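You operate a simulated robot arm through the tools that you are given. There is no shell and no other tool. Be economical: measure what you need, move in short steps, check, and stop when the job is done.

You run a simulated robot arm. Do the job below in one go: nothing can be reset, and whatever is moved stays where it is left.

TASK
Dip the buff cube in the soak tank and freeze it at -15 C.
Fine: dark all over first; lid shut, frost button on, wait for the blue lamp.

It is judged by the outcome, as a careful person would: the job done as asked, and still so three seconds after it is handed in. It fails if anything else is knocked over, pushed out of place, dropped, spilled or broken. Lids that push on must go on centred and level and be pressed home; caps that screw on are set level and turned clockwise until they are tight.

THE ROBOT
A 6-joint arm with a two-finger parallel gripper, fixed in place. Base frame: the origin is at the foot of the arm, x ahead of it, y to its left, z up; the work surface is at about z = 0.86. Lengths are in m, angles in rad, forces in N, time in s.
With the tool pointing down near the work surface it reaches from about 0.26 to 0.68 m from the base axis. Its first joint turns from -1.152 to 1.152 rad. Payload 2.9 kg.
The tool frame sits at the grasp point between the pads (the TCP): z along the fingers, y along the line on which they close. The tips reach 0.03 m beyond it. Largest opening 0.11 m; finger width 0.02, thickness 0.01; the body of the gripper, 0.048 by 0.112 m, starts 0.055 m behind the TCP.
Orientation is that of the tool frame in the base frame, as [roll, pitch, yaw] about the fixed x, y, z axes, in that order (R = Rz(yaw) Ry(pitch) Rx(roll)). With the fingers straight down and closing along the base's y, the tool's x points along the base's -x, its y along +y and its z along -z.

THE INTERFACE
- The arm moves only by the tool drive_tool. Its argument "rows" is a list of rows, each an object of numbers (a shift or turn left out is 0, a gripper value left out holds the last): "x", "y", "z": the shift along the tool's x, y, z in m; "wx", "wy", "wz": the turn, a rotation vector about the tool's x, y, z in rad. In form: [{"x": .., "y": .., "z": .., "wx": .., "wy": .., "wz": ..}, ...]. A call has 1 to 8 rows; each row shifts and turns the commanded pose from where the row before left it, along the tool's axes as they then stand. "gripper" is the gripper command, from -1 (shut) to 1 (fully open), values between in proportion, set as the call begins (left out, the last holds). Rows are played at 5 a second. More than 0.05 m and 0.15 rad between two rows, or a gripper value outside its range, and nothing of the call is played. A pose out of reach is approached as far as the arm can. The call stops where the force on the tool passes 40 N (or 10 N more than at its start, if that is more) or the arm is blocked; 0.2 s more then pass. Each finger travels about 0.108 m/s and halts on what it meets, pressing with about 23 N; the grip force reading is that of the motor and also rises with nothing between the fingers. The clock runs only during rows and for 0.2 s after the last one: add rows that do not move to give the fingers time. The reply holds the time, the measured pose of the TCP, the force on the tool along the base axes, the opening and the grip force, in the units named above and with some noise, and new pictures: "show" is both (left out), scene, wrist or none.
- Cameras (640 x 400 px; columns grow to the right, rows downward): "scene" is fixed at [0.0696, 0.4242, 1.3914]; the picture's right is [-0.83, -0.56, 0.00], its down [-0.29, 0.43, -0.85] and it looks along [0.47, -0.71, -0.52] (base axes); focal length 236 px, centre (320, 200). "wrist" rides on the gripper at [0.072, 0.017, -0.103] in the tool frame; the picture's right is [-0.23, 0.97, 0.00], its down [-0.76, -0.18, -0.62] and it looks along [-0.61, -0.14, 0.78] (tool axes); focal length 222 px, centre (320, 200). There is no depth. A picture from a camera that has moved, and an enlarged one, comes with that camera's place and axes in the base frame and with its lens.
- inspect(camera, box): a new picture of the part [left, top, right, bottom] of that camera's present view, enlarged. It takes no simulated time.
- finish_job(): hands the job in; it is judged then, once.

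Go step by step. Nothing tells you positions but the pictures and the camera data: compare them with the known pose of the tool, close in by small moves and look again before you grip or let go. The budget is 120 turns and 170 pictures, counting those below and the enlarged ones. Unless the task says otherwise, let go and move clear before handing in, and close with one line.

The tools are called after ">>>" as name(argument=value, ...) on one line, values as JSON. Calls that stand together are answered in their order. drive_tool: Moves the arm, as the interface text tells. Its arguments: {"type":"object","properties":{"rows":{"type":"array","items":{"type":"object","properties":{"x":{"type":"number"},"y":{"type":"number"},"z":{"type":"number"},"wx":{"type":"number"},"wy":{"type":"number"},"wz":{"type":"number"}}}},"gripper":{"type":"number"},"show":{"type":"string","enum":["both","scene","wrist","none"]}},"required":["rows"]} The other tools are called the same way: inspect (camera, box) takes an enlarged picture of a part of a camera's view; finish_job () hands the job in.

At the start:

```text
t: 0.0
position: [0.3128, -0.2195, 1.226]
orientation: [3.141, -0.002, 3.141]
contact_force: [0.6, 0.0, 0.7]
gripper_width: 0.1099
finger_force: 0.0
```

scene: 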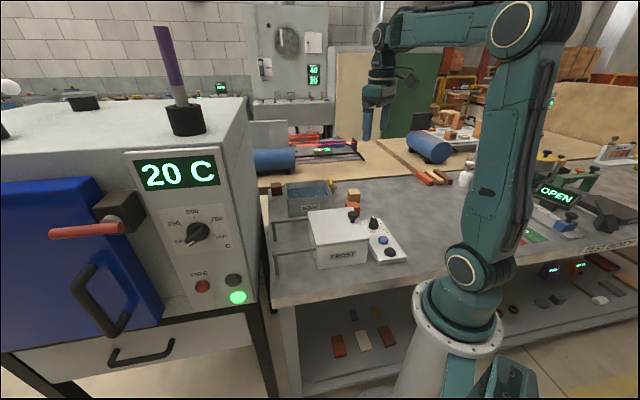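
wrist: 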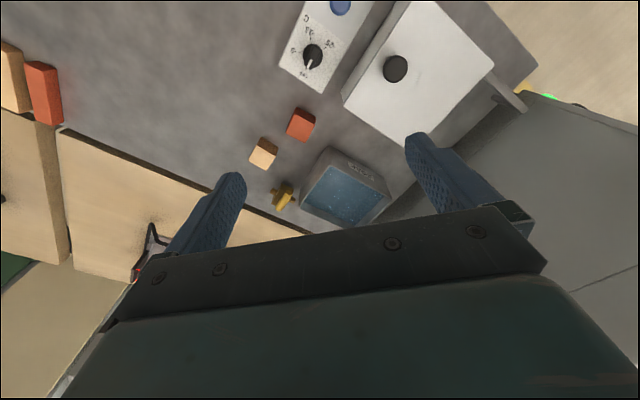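

I see the soak tank (blue water), a frost box with lid and knob, a dial panel, a buff cube and a red cube. I'll zoom in on these first.

>>> inspect(camera="scene", box=[250, 160, 430, 280])

>>> inspect(camera="wrist", box=[220, 0, 540, 230])

```text
3.33 times, centred on (340, 220) of scene
camera zoom: at [0.0696, 0.4242, 1.3914], right [-0.83, -0.56, 0.0], down [-0.29, 0.43, -0.85], along [0.47, -0.71, -0.52], focal length 788 px, centre (253, 133)
```

zoom: 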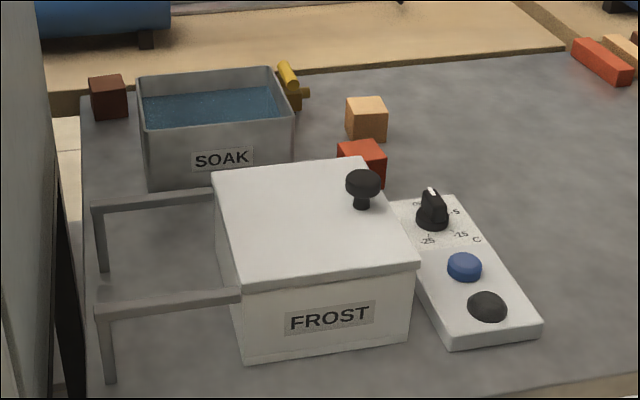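

```text
1.74 times, centred on (380, 115) of wrist
camera zoom: at [0.2399, -0.2008, 1.3305], right [0.23, 0.97, 0.0], down [0.76, -0.18, 0.62], along [0.61, -0.14, -0.78], focal length 386 px, centre (216, 348)
```

zoom: 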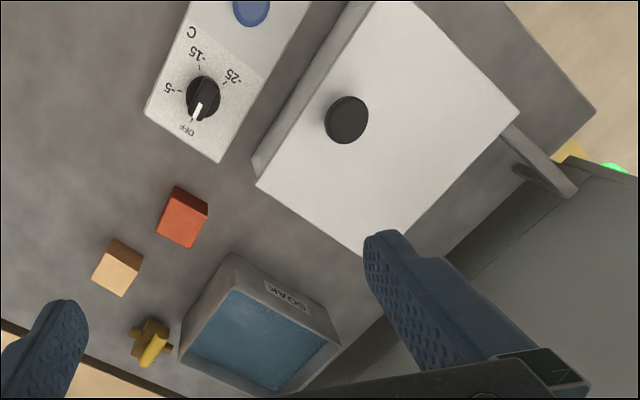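

The lid seems to slide on the rails to the left (+x,+y), with its knob at about (0.31, -0.12). The dial is near (0.28, -0.24), the buff cube near (0.435, -0.375). I'll move above the lid for a closer view.

>>> drive_tool(rows=[{"y": 0.034, "z": 0.03}, {"y": 0.034, "z": 0.035}, {"y": 0.033, "z": 0.035}])

```text
t: 0.8
position: [0.3102, -0.1183, 1.1272]
orientation: [3.141, 0.0, 3.141]
contact_force: [-0.2, -0.4, 0.1]
gripper_width: 0.1101
finger_force: 0.1
camera wrist: at [0.2378, -0.0998, 1.2304], right [0.23, 0.97, 0.0], down [0.76, -0.18, 0.62], along [0.61, -0.14, -0.78], focal length 222 px, centre (320, 200)
```

scene: 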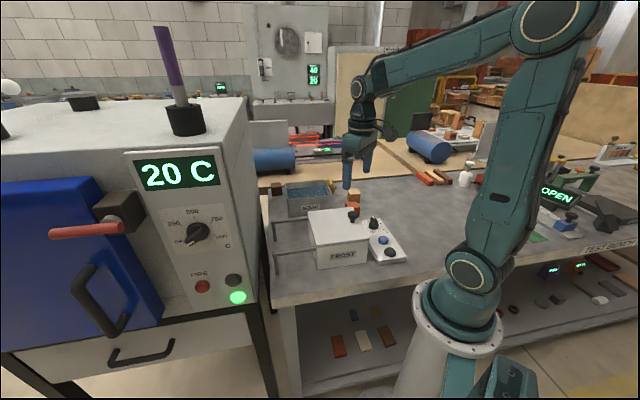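
wrist: 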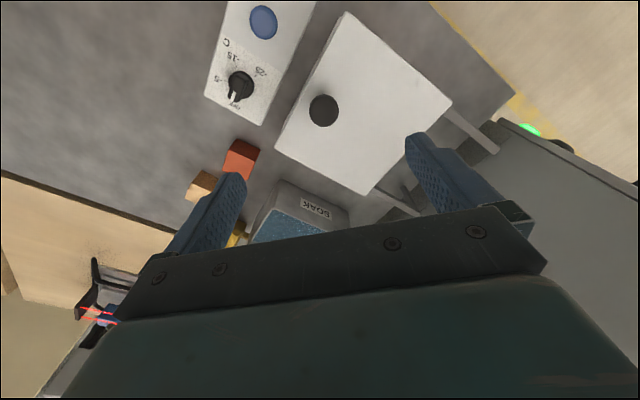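

The knob reads (0.310, -0.115) from both cameras. I'll descend around it, staying just above the lid.

>>> drive_tool(rows=[{"y": 0.003, "z": 0.045}, {"z": 0.045}, {"z": 0.035}])

>>> inspect(camera="scene", box=[250, 160, 430, 280])

```text
t: 1.6
position: [0.3113, -0.1134, 1.0014]
orientation: [-3.141, -0.001, 3.141]
contact_force: [-0.3, -0.3, 0.3]
gripper_width: 0.11
finger_force: 0.1
camera wrist: at [0.2393, -0.0959, 1.1056], right [0.23, 0.97, 0.0], down [0.76, -0.18, 0.62], along [0.61, -0.14, -0.78], focal length 222 px, centre (320, 200)
```

scene: 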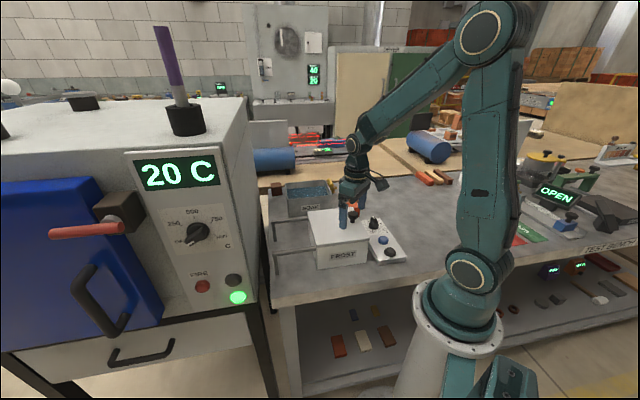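
wrist: 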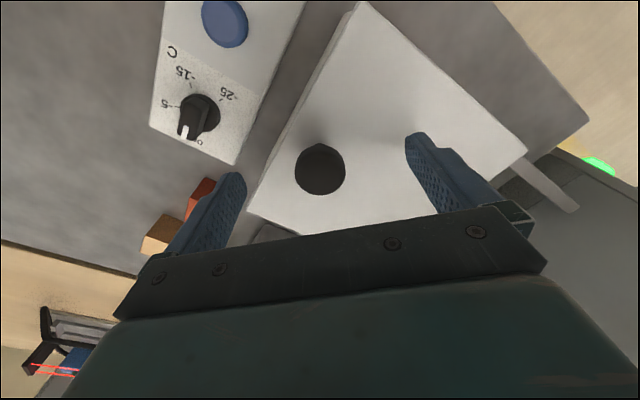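

```text
3.33 times, centred on (340, 220) of scene
camera zoom: at [0.0696, 0.4242, 1.3914], right [-0.83, -0.56, 0.0], down [-0.29, 0.43, -0.85], along [0.47, -0.71, -0.52], focal length 788 px, centre (253, 133)
```

zoom: 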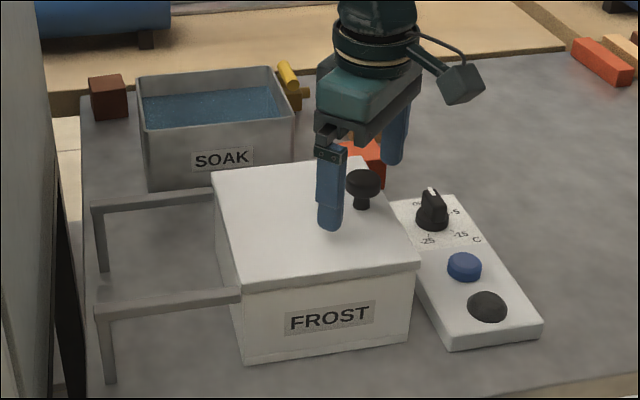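

The knob sits centred between the fingers. I'll lower about 14 mm and close on it.

>>> drive_tool(rows=[{"z": 0.014, "y": 0.001}], show="none")

>>> drive_tool(rows=[{}, {}, {}, {}], gripper=-1)

>>> inspect(camera="scene", box=[250, 160, 430, 280])

```text
t: 2.0
position: [0.3122, -0.1118, 0.988]
orientation: [3.141, 0.002, -3.141]
contact_force: [-3.0, 2.7, 20.9]
gripper_width: 0.1103
finger_force: 0.0
```

```text
t: 2.5
position: [0.3132, -0.1127, 0.9884]
orientation: [-3.141, 0.006, -3.139]
contact_force: [1.2, 0.2, 1.2]
gripper_width: 0.0312
finger_force: 23.4
stopped in row 2: the force on the tool passed its limit (the readings are from after the stop); the commanded pose is now the measured one
camera wrist: at [0.2397, -0.0956, 1.0926], right [0.23, 0.97, 0.0], down [0.76, -0.18, 0.63], along [0.61, -0.14, -0.78], focal length 222 px, centre (320, 200)
```

scene: 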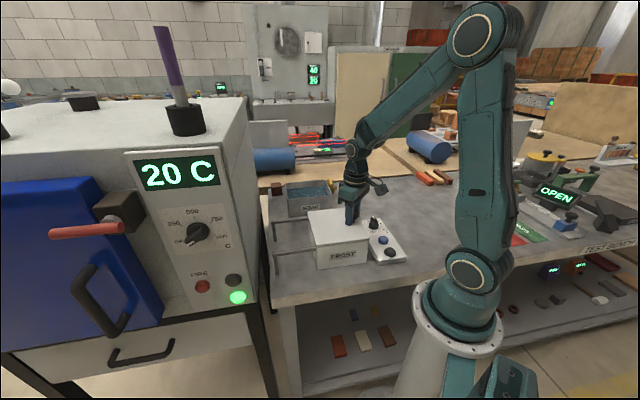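
wrist: 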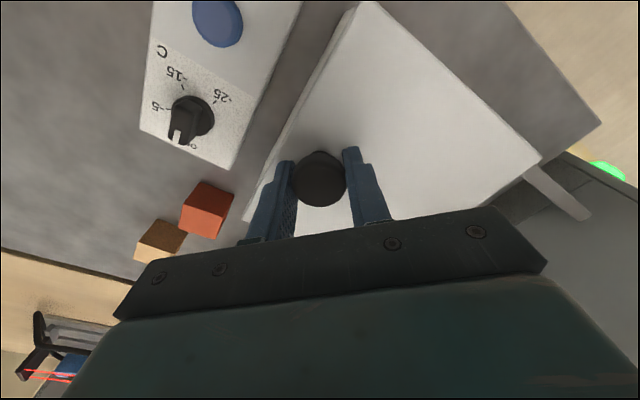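

```text
3.33 times, centred on (340, 220) of scene
camera zoom: at [0.0697, 0.4242, 1.3914], right [-0.83, -0.56, 0.0], down [-0.29, 0.43, -0.85], along [0.47, -0.71, -0.52], focal length 788 px, centre (253, 133)
```

zoom: 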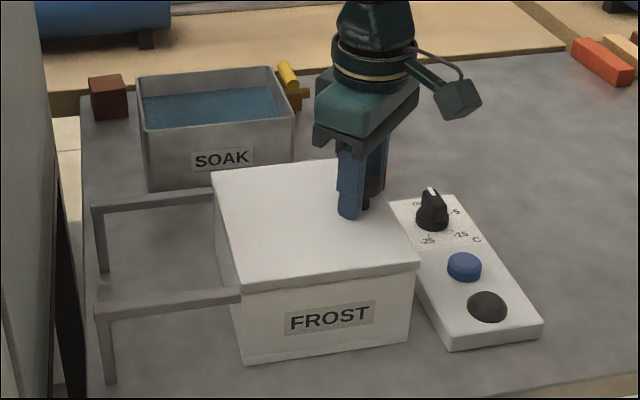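

The knob is gripped (31 mm). I'll ease up a little and try a slide along the rails.

>>> drive_tool(rows=[{"z": -0.001}, {"x": -0.0072, "y": 0.0069}, {"x": -0.0072, "y": 0.0069}, {"x": -0.0072, "y": 0.0069}])

>>> inspect(camera="scene", box=[250, 160, 430, 280])

```text
t: 3.5
position: [0.3349, -0.0919, 0.9883]
orientation: [3.141, 0.001, -3.141]
contact_force: [10.8, -11.2, -31.7]
gripper_width: 0.0309
finger_force: 44.9
camera wrist: at [0.2619, -0.0737, 1.093], right [0.23, 0.97, 0.0], down [0.76, -0.18, 0.62], along [0.61, -0.14, -0.78], focal length 222 px, centre (320, 200)
```

scene: 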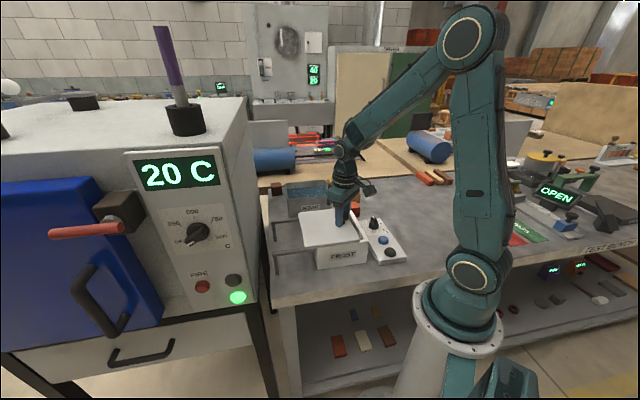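
wrist: 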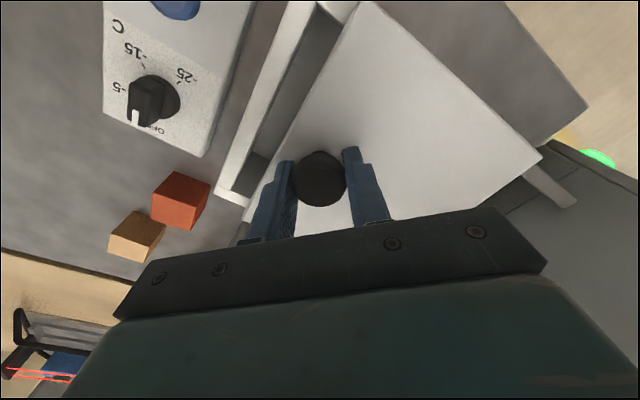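

```text
3.33 times, centred on (340, 220) of scene
camera zoom: at [0.0703, 0.4238, 1.3915], right [-0.83, -0.56, 0.0], down [-0.29, 0.43, -0.85], along [0.47, -0.71, -0.52], focal length 788 px, centre (253, 133)
```

zoom: 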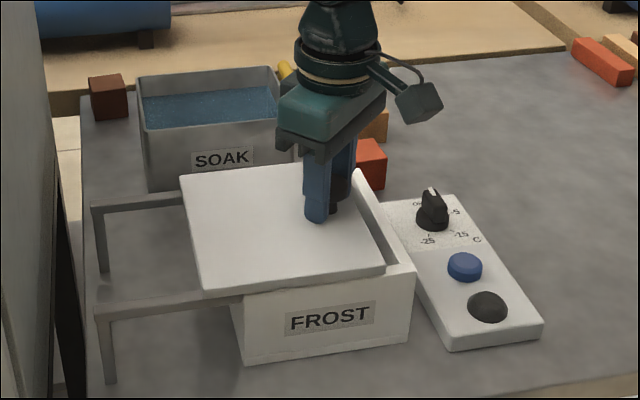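

It slides. I lower slightly to relieve the upward pull and continue.

>>> drive_tool(rows=[{"z": 0.0011}, {"x": -0.011, "y": 0.0105}, {"x": -0.011, "y": 0.0105}, {"x": -0.011, "y": 0.0105}, {"x": -0.011, "y": 0.0105}])

>>> inspect(camera="scene", box=[250, 160, 430, 280])

```text
t: 4.8
position: [0.3781, -0.0479, 0.9888]
orientation: [3.14, 0.003, -3.136]
contact_force: [-12.3, 12.5, 24.3]
gripper_width: 0.0309
finger_force: 45.3
camera wrist: at [0.3046, -0.0312, 1.0929], right [0.22, 0.97, 0.0], down [0.76, -0.17, 0.63], along [0.61, -0.14, -0.78], focal length 222 px, centre (320, 200)
```

scene: 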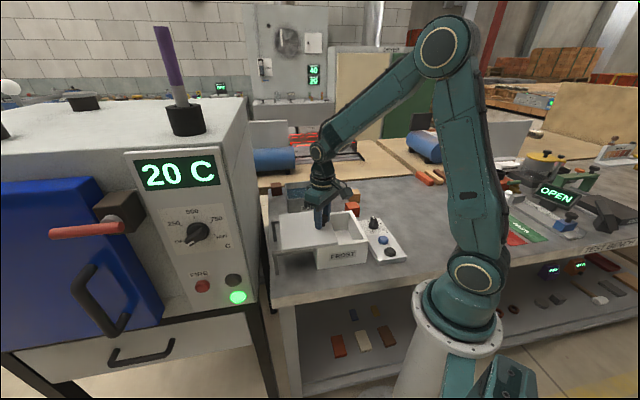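
wrist: 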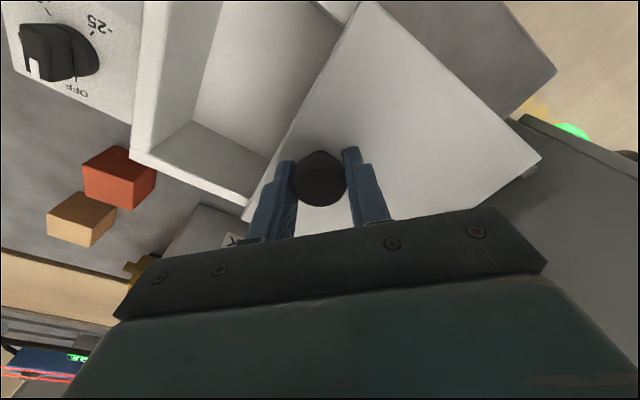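

```text
3.33 times, centred on (340, 220) of scene
camera zoom: at [0.069, 0.4245, 1.3913], right [-0.83, -0.56, 0.0], down [-0.29, 0.43, -0.85], along [0.47, -0.71, -0.52], focal length 788 px, centre (253, 133)
```

zoom: 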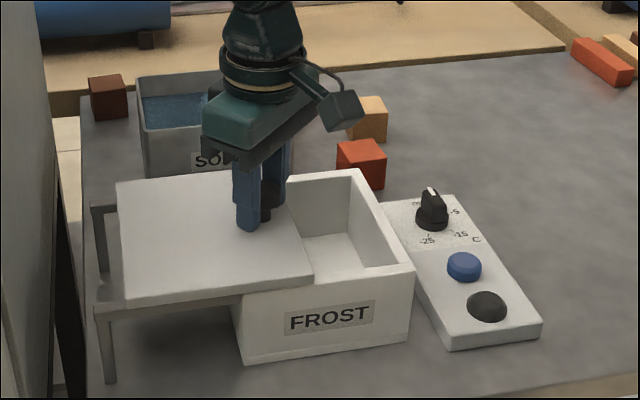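

The lid is more than half open; continue a bit more with small corrections.

>>> drive_tool(rows=[{"z": -0.0005, "x": 0.0005, "y": 0.0005}, {"x": -0.008, "y": 0.0082}, {"x": -0.008, "y": 0.0082}, {"x": -0.008, "y": 0.0082}, {"x": -0.008, "y": 0.0082}])

>>> inspect(camera="scene", box=[250, 160, 430, 280])

```text
t: 5.9
position: [0.4009, -0.0268, 0.989]
orientation: [-3.135, -0.015, 3.131]
contact_force: [-9.1, -4.4, 11.1]
gripper_width: 0.0312
finger_force: 45.1
stopped in row 5: the force on the tool passed its limit (the readings are from after the stop); the commanded pose is now the measured one
camera wrist: at [0.3286, -0.0078, 1.0939], right [0.24, 0.97, -0.01], down [0.77, -0.18, 0.61], along [0.59, -0.15, -0.79], focal length 222 px, centre (320, 200)
```

scene: 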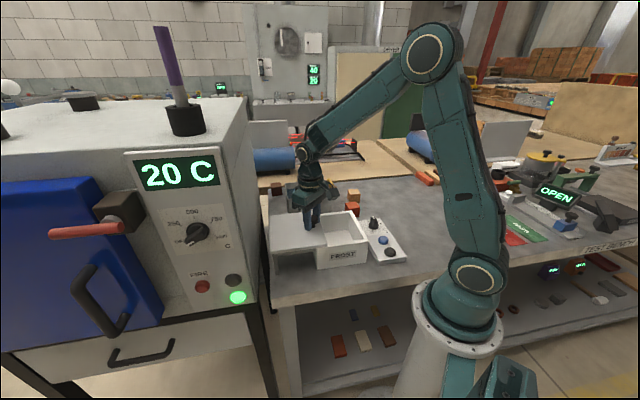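
wrist: 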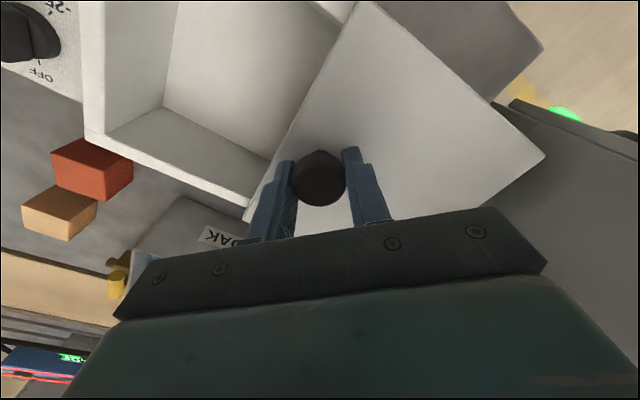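

```text
3.33 times, centred on (340, 220) of scene
camera zoom: at [0.0693, 0.424, 1.3914], right [-0.83, -0.56, 0.0], down [-0.29, 0.43, -0.85], along [0.47, -0.71, -0.52], focal length 788 px, centre (253, 133)
```

zoom: 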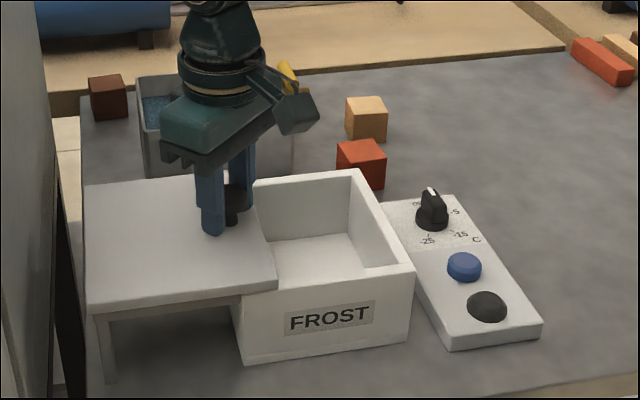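

The lid is at its stop and the chamber is open. Release and rise, then go towards the buff cube.

>>> drive_tool(rows=[{"z": -0.001}, {}, {"z": -0.02}, {"z": -0.045}, {"z": -0.05}], gripper=0.6, show="none")

>>> drive_tool(rows=[{"x": 0.005, "y": -0.045, "wy": -0.015}, {"y": -0.045}, {"y": -0.045}, {"y": -0.045}, {"y": -0.045}, {"y": -0.045}, {"y": -0.045}])

```text
t: 7.1
position: [0.403, -0.0251, 1.1059]
orientation: [-3.136, -0.012, 3.133]
contact_force: [-0.4, -1.0, 0.6]
gripper_width: 0.0877
finger_force: 0.1
```

```text
t: 8.7
position: [0.3926, -0.34, 1.1053]
orientation: [-3.134, 0.005, 3.134]
contact_force: [0.0, -0.8, 0.2]
gripper_width: 0.0881
finger_force: 0.0
camera wrist: at [0.321, -0.3214, 1.2098], right [0.23, 0.97, -0.01], down [0.76, -0.18, 0.63], along [0.61, -0.15, -0.78], focal length 222 px, centre (320, 200)
```

scene: 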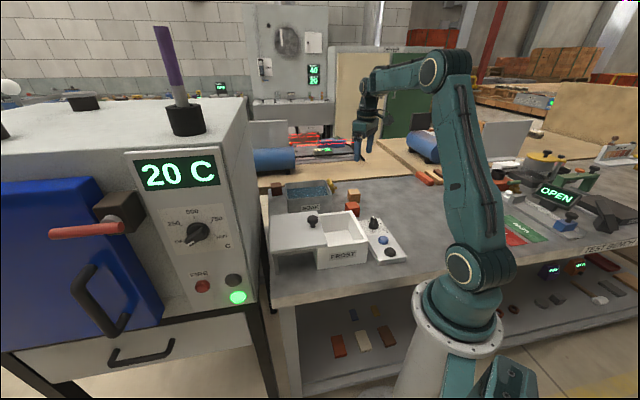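
wrist: 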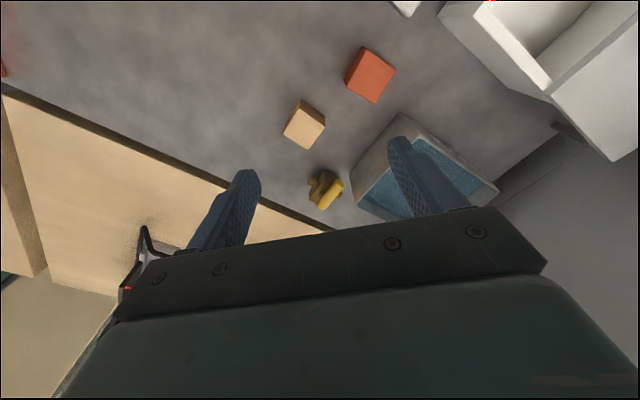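

I zoom on the cube and tank for measuring.

>>> inspect(camera="wrist", box=[240, 20, 520, 220])

>>> inspect(camera="scene", box=[260, 165, 400, 255])

```text
2.00 times, centred on (380, 120) of wrist
camera zoom: at [0.321, -0.3214, 1.2098], right [0.23, 0.97, -0.01], down [0.76, -0.18, 0.63], along [0.61, -0.15, -0.78], focal length 444 px, centre (200, 360)
```

zoom: 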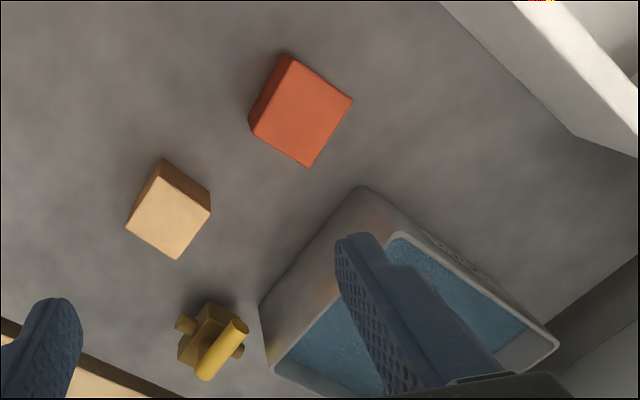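

```text
4.44 times, centred on (330, 210) of scene
camera zoom: at [0.0696, 0.4242, 1.3914], right [-0.83, -0.56, 0.0], down [-0.29, 0.43, -0.85], along [0.47, -0.71, -0.52], focal length 1051 px, centre (276, 156)
```

zoom: 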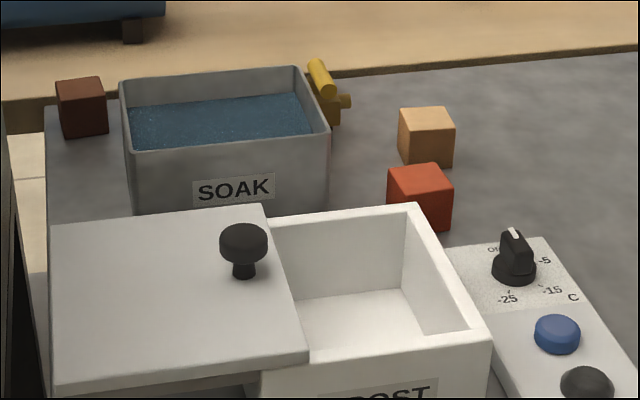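

Buff cube: centre about (0.432, -0.373), side about 0.043, top about 0.902, edges at about 40°. Tank centre about (0.554, -0.22), rim about 0.955. I move above the cube and turn the gripper to line up.

>>> drive_tool(rows=[{"x": -0.02, "y": -0.0163, "z": 0.02}, {"x": -0.0194, "y": -0.0163, "z": 0.02}, {"wz": -0.1414, "z": 0.02}, {"wz": -0.1414, "z": 0.02}, {"wz": -0.1414}, {"wz": -0.1414}, {"wz": -0.1414}])

>>> inspect(camera="scene", box=[300, 130, 440, 230])

```text
t: 10.3
position: [0.4326, -0.3745, 1.0264]
orientation: [-3.135, 0.001, -2.438]
contact_force: [-0.1, -0.5, -0.9]
gripper_width: 0.0879
finger_force: 0.0
camera wrist: at [0.3662, -0.4064, 1.131], right [-0.45, 0.89, -0.01], down [0.69, 0.36, 0.62], along [0.56, 0.28, -0.78], focal length 222 px, centre (320, 200)
```

scene: 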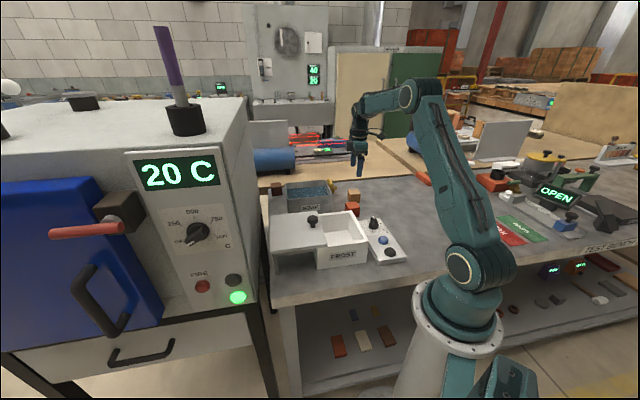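
wrist: 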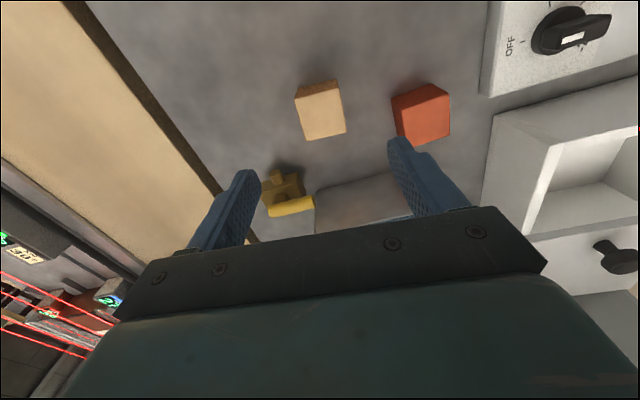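

```text
4.00 times, centred on (370, 180) of scene
camera zoom: at [0.0696, 0.4242, 1.3914], right [-0.83, -0.56, 0.0], down [-0.29, 0.43, -0.85], along [0.47, -0.71, -0.52], focal length 946 px, centre (120, 280)
```

zoom: 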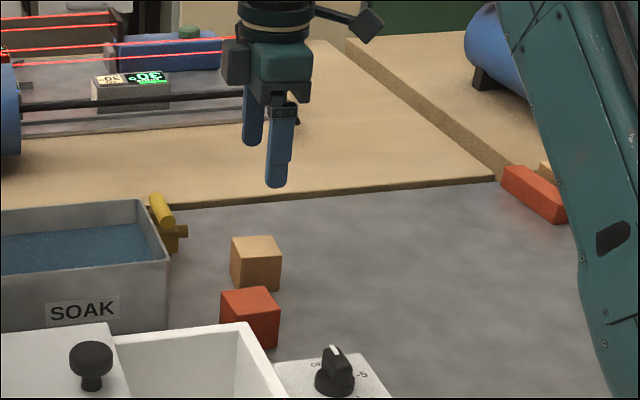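

The cube is centred under the gripper. Descending to grip near its top, tips just above the table.

>>> drive_tool(rows=[{"z": 0.045, "y": 0.0018}, {"z": 0.045}, {"z": 0.025}])

>>> inspect(camera="scene", box=[300, 130, 440, 230])

```text
t: 11.1
position: [0.4318, -0.3719, 0.913]
orientation: [-3.133, 0.002, -2.443]
contact_force: [0.3, -0.3, -0.8]
gripper_width: 0.0881
finger_force: 0.0
camera wrist: at [0.3654, -0.4053, 1.0172], right [-0.45, 0.89, -0.01], down [0.69, 0.36, 0.62], along [0.56, 0.28, -0.78], focal length 222 px, centre (320, 200)
```

scene: 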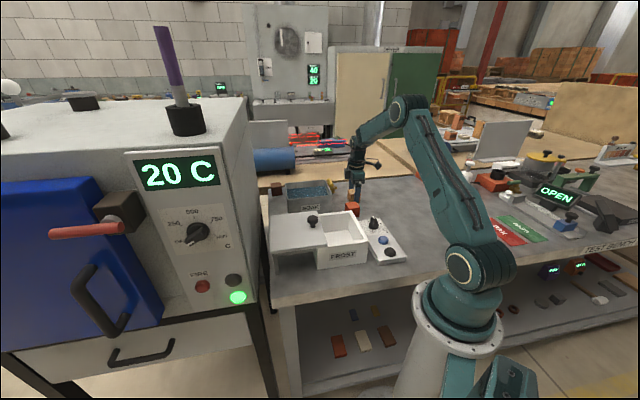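
wrist: 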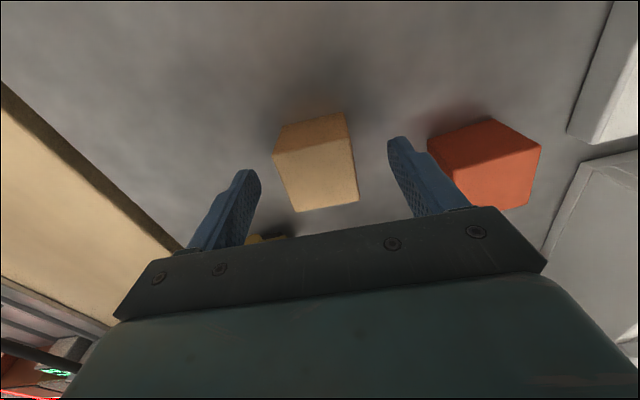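

```text
4.00 times, centred on (370, 180) of scene
camera zoom: at [0.0696, 0.4242, 1.3914], right [-0.83, -0.56, 0.0], down [-0.29, 0.43, -0.85], along [0.47, -0.71, -0.52], focal length 946 px, centre (120, 280)
```

zoom: 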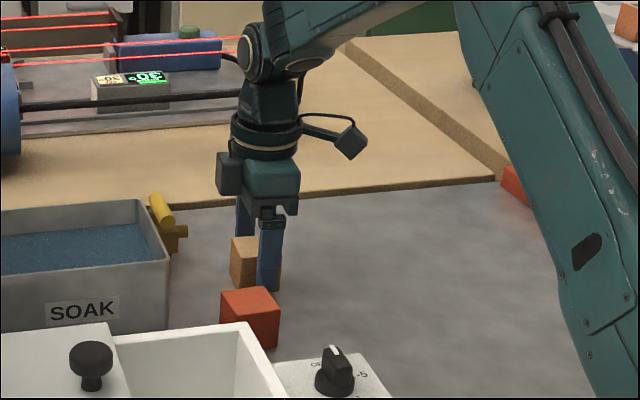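

Aligned. Lower 15 mm and close.

>>> drive_tool(rows=[{"z": 0.015}, {}], show="none")

>>> drive_tool(rows=[{}, {}, {}], gripper=-1, show="wrist")

```text
t: 11.7
position: [0.4312, -0.3736, 0.8978]
orientation: [-3.135, 0.001, -2.444]
contact_force: [0.5, 0.3, 0.2]
gripper_width: 0.0878
finger_force: 0.2
```

```text
t: 12.5
position: [0.4321, -0.3739, 0.8983]
orientation: [-3.132, -0.001, -2.442]
contact_force: [0.9, -0.8, 0.6]
gripper_width: 0.0448
finger_force: 23.0
camera wrist: at [0.3651, -0.4061, 1.0021], right [-0.45, 0.89, -0.01], down [0.69, 0.36, 0.62], along [0.56, 0.28, -0.78], focal length 222 px, centre (320, 200)
```

wrist: 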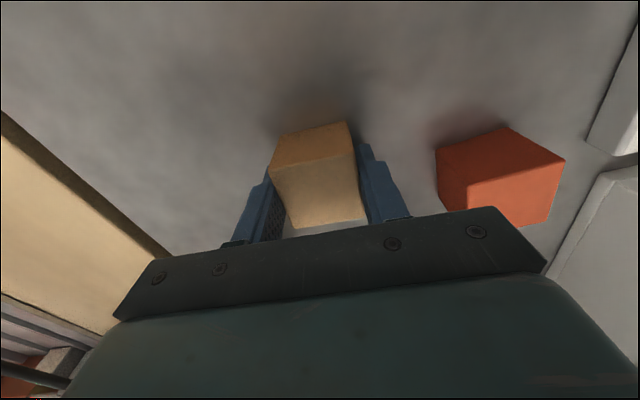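

Cube is gripped (45 mm). Lift and move over the tank centre.

>>> drive_tool(rows=[{"z": -0.04}, {"z": -0.05}, {"z": -0.05}], show="none")

>>> drive_tool(rows=[{"x": -0.0384, "y": 0.0079}, {"x": -0.0384, "y": 0.0079}, {"x": -0.0384, "y": 0.0079}, {"x": -0.0384, "y": 0.0079}, {"x": -0.0384, "y": 0.0079}])

>>> inspect(camera="scene", box=[250, 140, 390, 240])

```text
t: 13.3
position: [0.4321, -0.3736, 1.0397]
orientation: [-3.134, 0.001, -2.443]
contact_force: [0.1, -0.1, -1.2]
gripper_width: 0.0447
finger_force: 23.6
```

```text
t: 14.5
position: [0.5545, -0.2172, 1.037]
orientation: [-3.134, -0.001, -2.444]
contact_force: [-0.2, -0.9, -2.6]
gripper_width: 0.0446
finger_force: 22.9
camera wrist: at [0.4872, -0.2497, 1.1419], right [-0.45, 0.89, -0.01], down [0.7, 0.36, 0.62], along [0.56, 0.28, -0.78], focal length 222 px, centre (320, 200)
```

scene: 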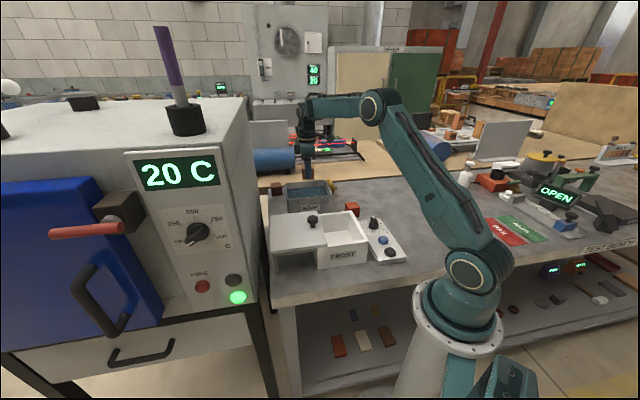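
wrist: 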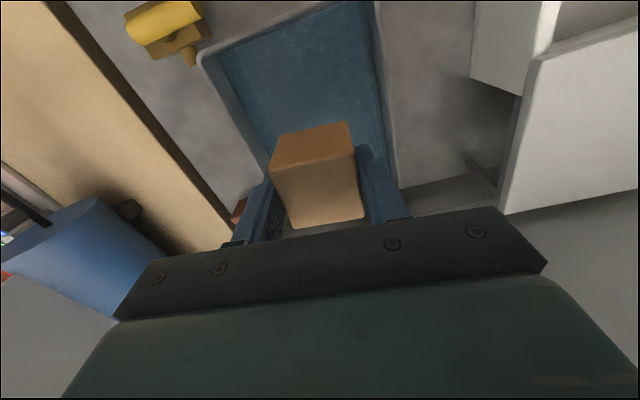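

```text
4.00 times, centred on (320, 190) of scene
camera zoom: at [0.0697, 0.4241, 1.3914], right [-0.83, -0.56, 0.0], down [-0.29, 0.43, -0.85], along [0.47, -0.71, -0.52], focal length 946 px, centre (320, 240)
```

zoom: 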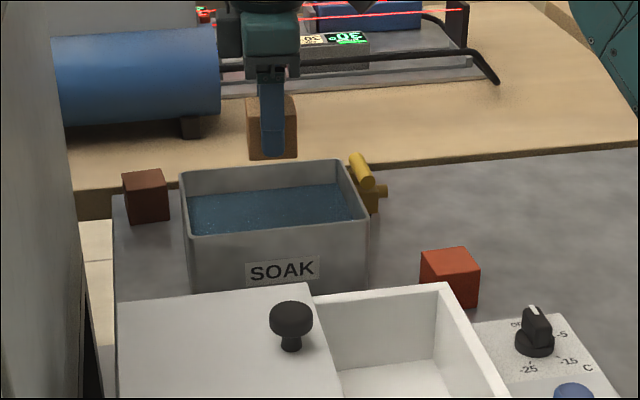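

The cube is above the tank. Lowering it into the water.

>>> drive_tool(rows=[{"z": 0.04}, {"z": 0.04}, {"z": 0.025}, {"z": 0.017}])

>>> inspect(camera="scene", box=[250, 140, 390, 240])

>>> inspect(camera="wrist", box=[220, 60, 440, 240])

```text
t: 15.5
position: [0.5545, -0.2197, 0.9134]
orientation: [-3.134, -0.002, -2.443]
contact_force: [0.2, 0.5, -0.8]
gripper_width: 0.0446
finger_force: 22.9
camera wrist: at [0.4879, -0.2523, 1.0183], right [-0.45, 0.89, -0.01], down [0.7, 0.36, 0.62], along [0.56, 0.28, -0.78], focal length 222 px, centre (320, 200)
```

scene: 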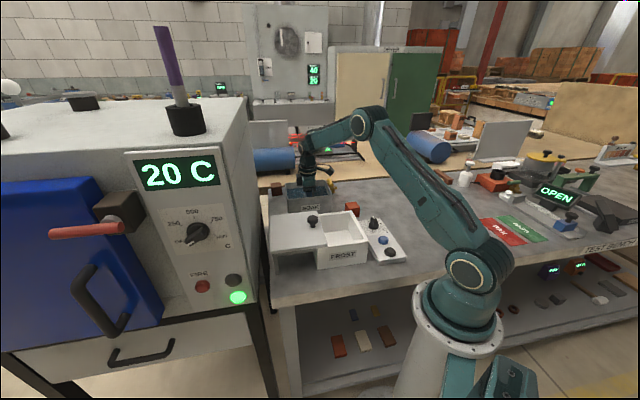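
wrist: 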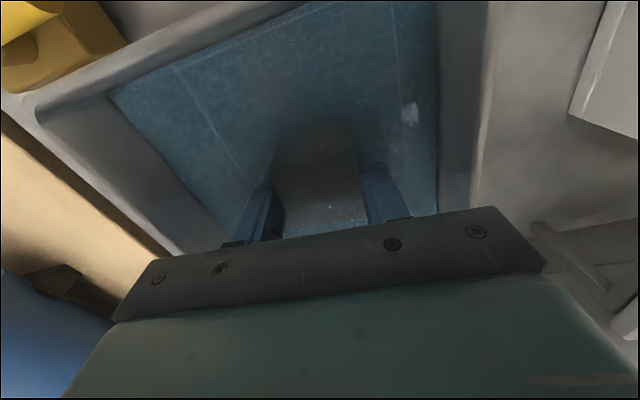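

```text
4.00 times, centred on (320, 190) of scene
camera zoom: at [0.0697, 0.4242, 1.3914], right [-0.83, -0.56, 0.0], down [-0.29, 0.43, -0.85], along [0.47, -0.71, -0.52], focal length 946 px, centre (320, 240)
```

zoom: 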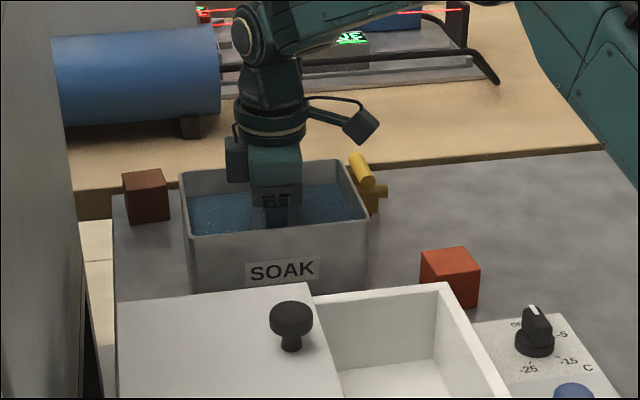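

```text
2.22 times, centred on (330, 150) of wrist
camera zoom: at [0.4879, -0.2523, 1.0183], right [-0.45, 0.89, -0.01], down [0.7, 0.36, 0.62], along [0.56, 0.28, -0.78], focal length 494 px, centre (298, 311)
```

zoom: 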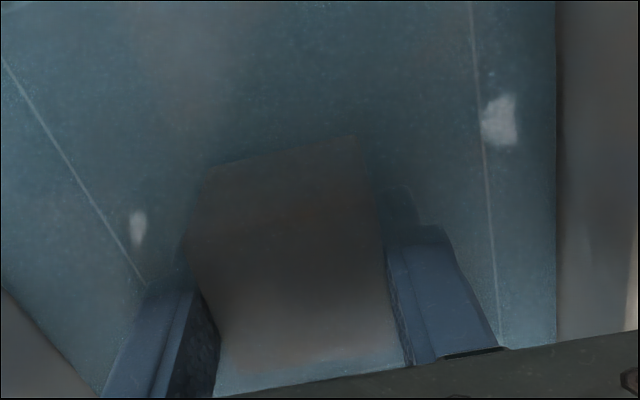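

The cube is under water and darkening. I go 4 mm deeper and wait.

>>> drive_tool(rows=[{"z": 0.004}, {}, {}, {}, {}, {}, {}, {}], show="none")

>>> drive_tool(rows=[{}, {}, {}, {}, {}, {}, {}, {}], show="none")

>>> inspect(camera="wrist", box=[220, 60, 440, 240])

```text
t: 17.3
position: [0.5545, -0.219, 0.9106]
orientation: [-3.134, -0.001, -2.442]
contact_force: [-0.2, -1.4, -1.9]
gripper_width: 0.0449
finger_force: 23.0
```

```text
t: 19.1
position: [0.5537, -0.2202, 0.9095]
orientation: [-3.134, 0.0, -2.443]
contact_force: [0.8, 0.8, -1.9]
gripper_width: 0.0444
finger_force: 22.6
```

```text
2.22 times, centred on (330, 150) of wrist
camera zoom: at [0.488, -0.2521, 1.0148], right [-0.45, 0.89, -0.01], down [0.69, 0.36, 0.62], along [0.56, 0.28, -0.78], focal length 494 px, centre (298, 311)
```

zoom: 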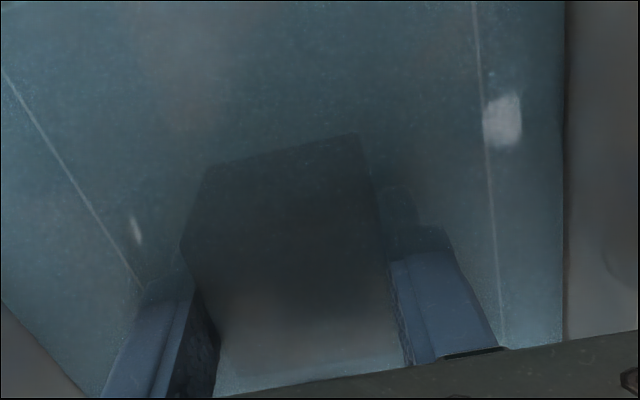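

It looks dark. Lift it over the tank and check it all round.

>>> drive_tool(rows=[{"z": -0.02}, {"z": -0.03}, {"z": -0.04}, {"z": -0.04}, {"z": -0.02}, {}, {}, {}])

>>> inspect(camera="wrist", box=[220, 80, 440, 240])

>>> inspect(camera="scene", box=[270, 130, 350, 190])

```text
t: 20.9
position: [0.5522, -0.2182, 1.0609]
orientation: [-3.135, 0.001, -2.444]
contact_force: [0.2, -0.6, -1.7]
gripper_width: 0.0448
finger_force: 22.8
camera wrist: at [0.4858, -0.2506, 1.1648], right [-0.45, 0.89, -0.01], down [0.69, 0.36, 0.62], along [0.56, 0.28, -0.78], focal length 222 px, centre (320, 200)
```

scene: 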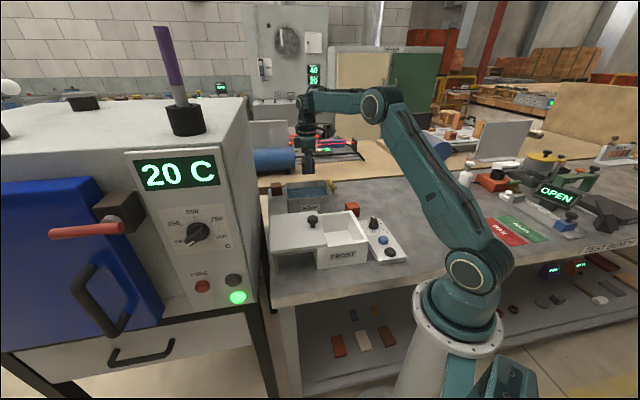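
wrist: 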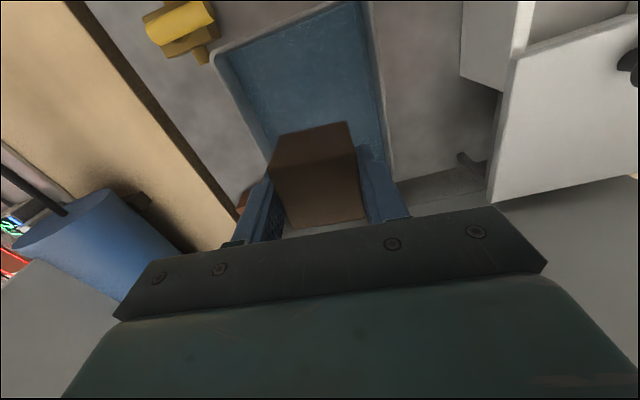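

```text
2.50 times, centred on (330, 160) of wrist
camera zoom: at [0.4858, -0.2506, 1.1648], right [-0.45, 0.89, -0.01], down [0.69, 0.36, 0.62], along [0.56, 0.28, -0.78], focal length 555 px, centre (295, 300)
```

zoom: 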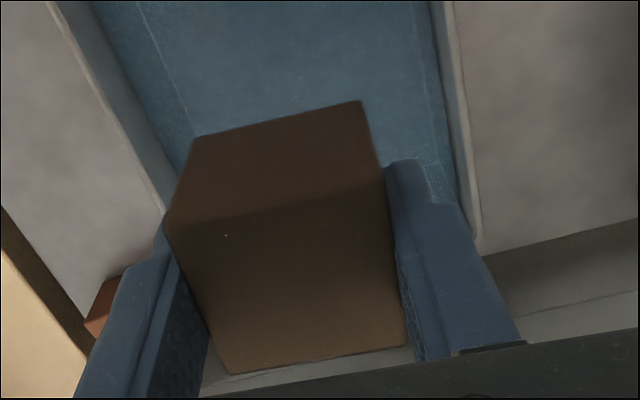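

```text
6.67 times, centred on (310, 160) of scene
camera zoom: at [0.0697, 0.4242, 1.3914], right [-0.83, -0.56, 0.0], down [-0.29, 0.43, -0.85], along [0.47, -0.71, -0.52], focal length 1577 px, centre (387, 467)
```

zoom: 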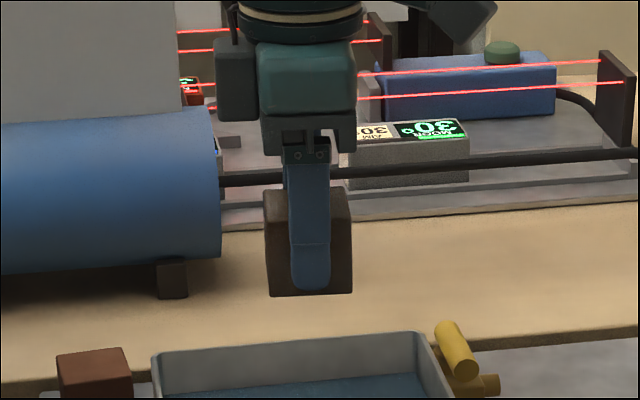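

It's dark all over. Now carry it over to above the open chamber, about (0.338, -0.083).

>>> drive_tool(rows=[{"x": 0.0128, "y": 0.0402}, {"x": 0.0128, "y": 0.0402}, {"x": 0.0128, "y": 0.0402}, {"x": 0.0128, "y": 0.0402}, {"x": 0.0128, "y": 0.0402}, {"x": 0.0128, "y": 0.0402}, {"wz": -0.086}, {}])

>>> inspect(camera="scene", box=[260, 150, 420, 270])

```text
t: 22.7
position: [0.3418, -0.0827, 1.0585]
orientation: [-3.135, 0.0, -2.355]
contact_force: [-0.6, 0.8, -1.6]
gripper_width: 0.0445
finger_force: 23.5
camera wrist: at [0.2766, -0.1194, 1.1625], right [-0.53, 0.85, -0.01], down [0.66, 0.42, 0.62], along [0.53, 0.32, -0.78], focal length 222 px, centre (320, 200)
```

scene: 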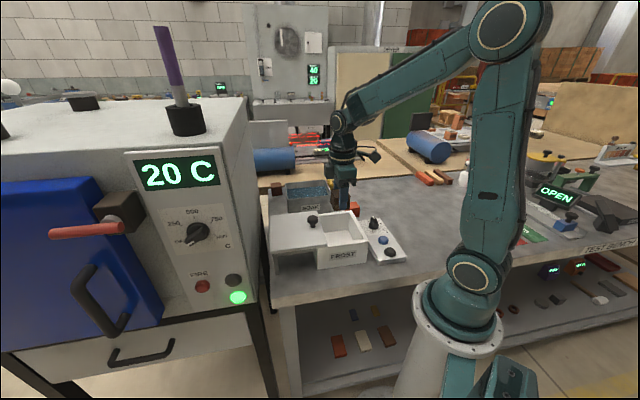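
wrist: 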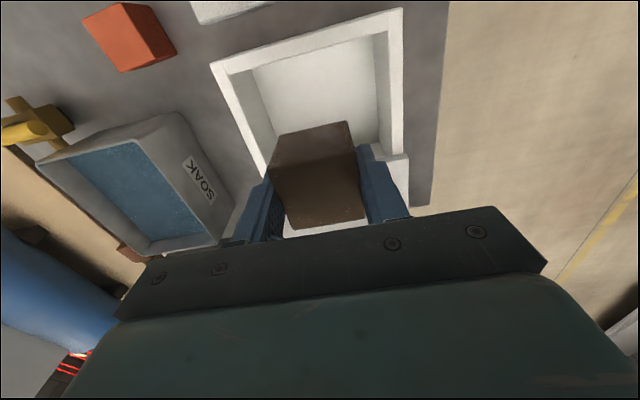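

```text
3.33 times, centred on (340, 210) of scene
camera zoom: at [0.0696, 0.4242, 1.3914], right [-0.83, -0.56, 0.0], down [-0.29, 0.43, -0.85], along [0.47, -0.71, -0.52], focal length 788 px, centre (253, 167)
```

zoom: 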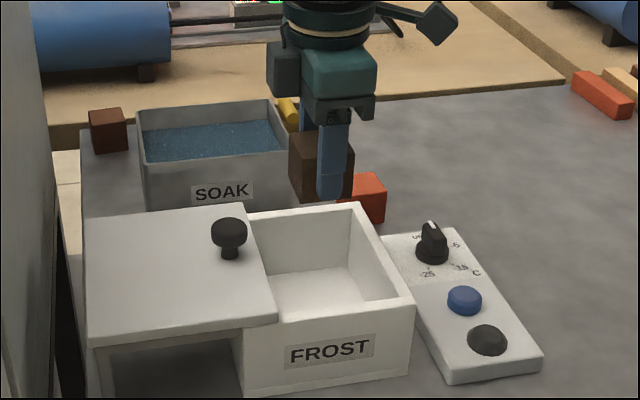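

Centred over the opening and aligned with the walls. Lower in.

>>> drive_tool(rows=[{"z": 0.045}, {"z": 0.045}, {"z": 0.03}, {"z": 0.02}])

>>> inspect(camera="scene", box=[260, 150, 420, 270])

```text
t: 23.7
position: [0.3434, -0.0817, 0.917]
orientation: [-3.135, -0.002, -2.36]
contact_force: [0.2, -0.7, -1.4]
gripper_width: 0.0448
finger_force: 23.2
camera wrist: at [0.2793, -0.1205, 1.0221], right [-0.53, 0.85, -0.01], down [0.66, 0.42, 0.62], along [0.53, 0.32, -0.78], focal length 222 px, centre (320, 200)
```

scene: 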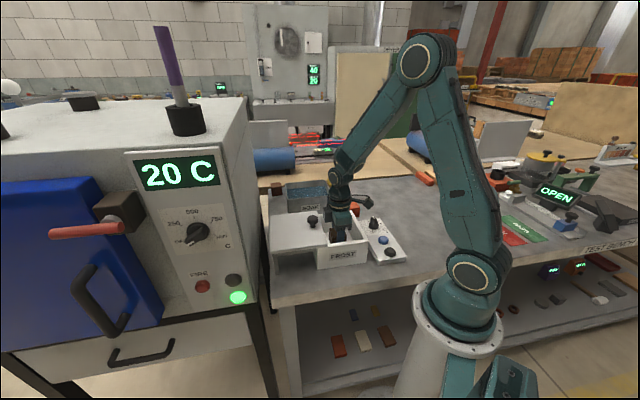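
wrist: 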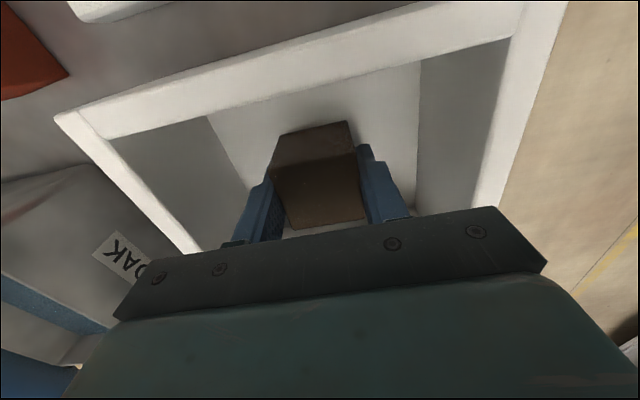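

```text
3.33 times, centred on (340, 210) of scene
camera zoom: at [0.0697, 0.4242, 1.3914], right [-0.83, -0.56, 0.0], down [-0.29, 0.43, -0.85], along [0.47, -0.71, -0.52], focal length 788 px, centre (253, 167)
```

zoom: 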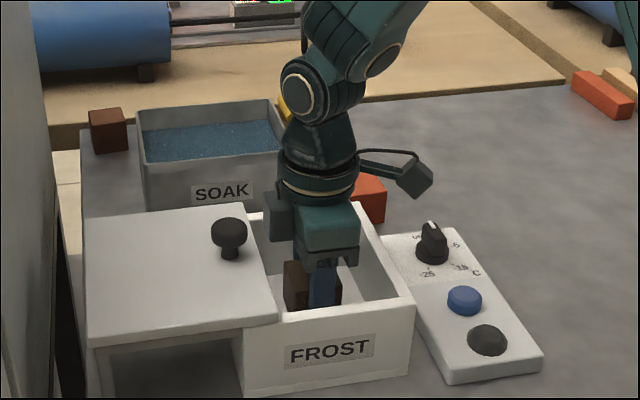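

Good placement inside. Creep down to feel the floor.

>>> drive_tool(rows=[{"z": 0.002}, {"z": 0.002}, {"z": 0.002}], show="none")

```text
t: 24.5
position: [0.3409, -0.0837, 0.9131]
orientation: [-3.134, -0.001, -2.358]
contact_force: [0.6, 0.8, -1.4]
gripper_width: 0.0446
finger_force: 22.5
```

>>> drive_tool(rows=[{"z": 0.0015}, {"z": 0.0015}], show="none")

```text
t: 25.1
position: [0.3402, -0.0835, 0.9093]
orientation: [-3.132, -0.001, -2.357]
contact_force: [-1.4, -0.5, 3.3]
gripper_width: 0.0447
finger_force: 23.4
```

Contact is starting (force turned positive). One more millimetre to check.

>>> drive_tool(rows=[{"z": 0.001}, {}], show="none")

```text
t: 25.7
position: [0.3407, -0.0839, 0.9084]
orientation: [-3.134, -0.001, -2.359]
contact_force: [-3.7, -1.3, 20.8]
gripper_width: 0.0449
finger_force: 23.0
```

Floor contact confirmed (about 20 N). Ease off, open modestly and rise.

>>> drive_tool(rows=[{"z": -0.0007}, {}], show="none")

>>> drive_tool(rows=[{}, {}, {"z": -0.02}, {"z": -0.04}, {"z": -0.05}, {"z": -0.04}], gripper=0.3)

>>> inspect(camera="scene", box=[260, 150, 420, 270])

```text
t: 26.3
position: [0.3422, -0.0843, 0.9098]
orientation: [-3.133, 0.0, -2.358]
contact_force: [-0.3, -2.1, 15.1]
gripper_width: 0.045
finger_force: 23.3
```

```text
t: 27.7
position: [0.3406, -0.0832, 1.0605]
orientation: [-3.135, -0.001, -2.356]
contact_force: [0.3, 0.1, -0.1]
gripper_width: 0.0716
finger_force: 0.0
camera wrist: at [0.2762, -0.1212, 1.1643], right [-0.53, 0.85, -0.01], down [0.66, 0.42, 0.62], along [0.53, 0.32, -0.78], focal length 222 px, centre (320, 200)
```

scene: 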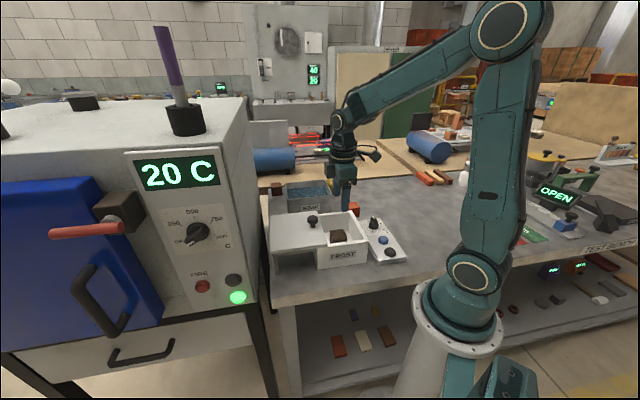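
wrist: 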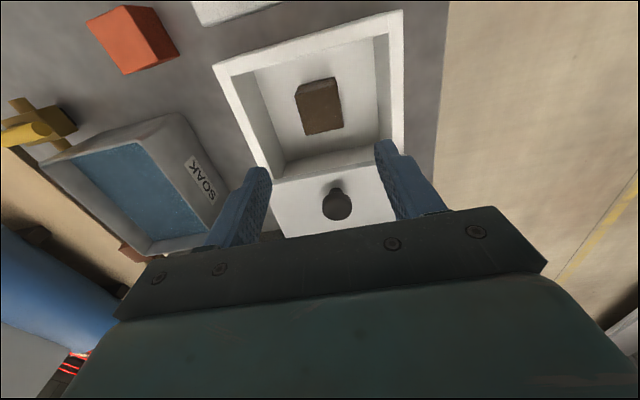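

```text
3.33 times, centred on (340, 210) of scene
camera zoom: at [0.0696, 0.4242, 1.3914], right [-0.83, -0.56, 0.0], down [-0.29, 0.43, -0.85], along [0.47, -0.71, -0.52], focal length 788 px, centre (253, 167)
```

zoom: 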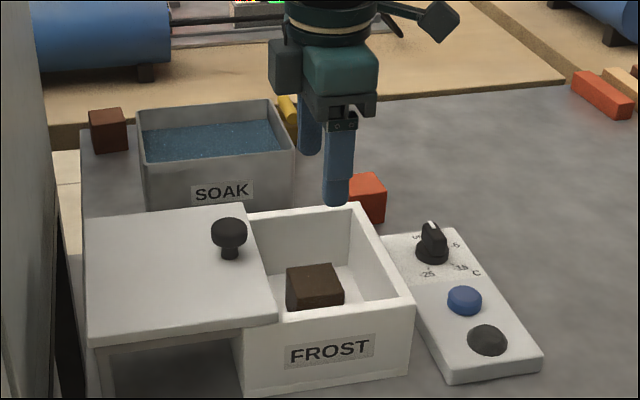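

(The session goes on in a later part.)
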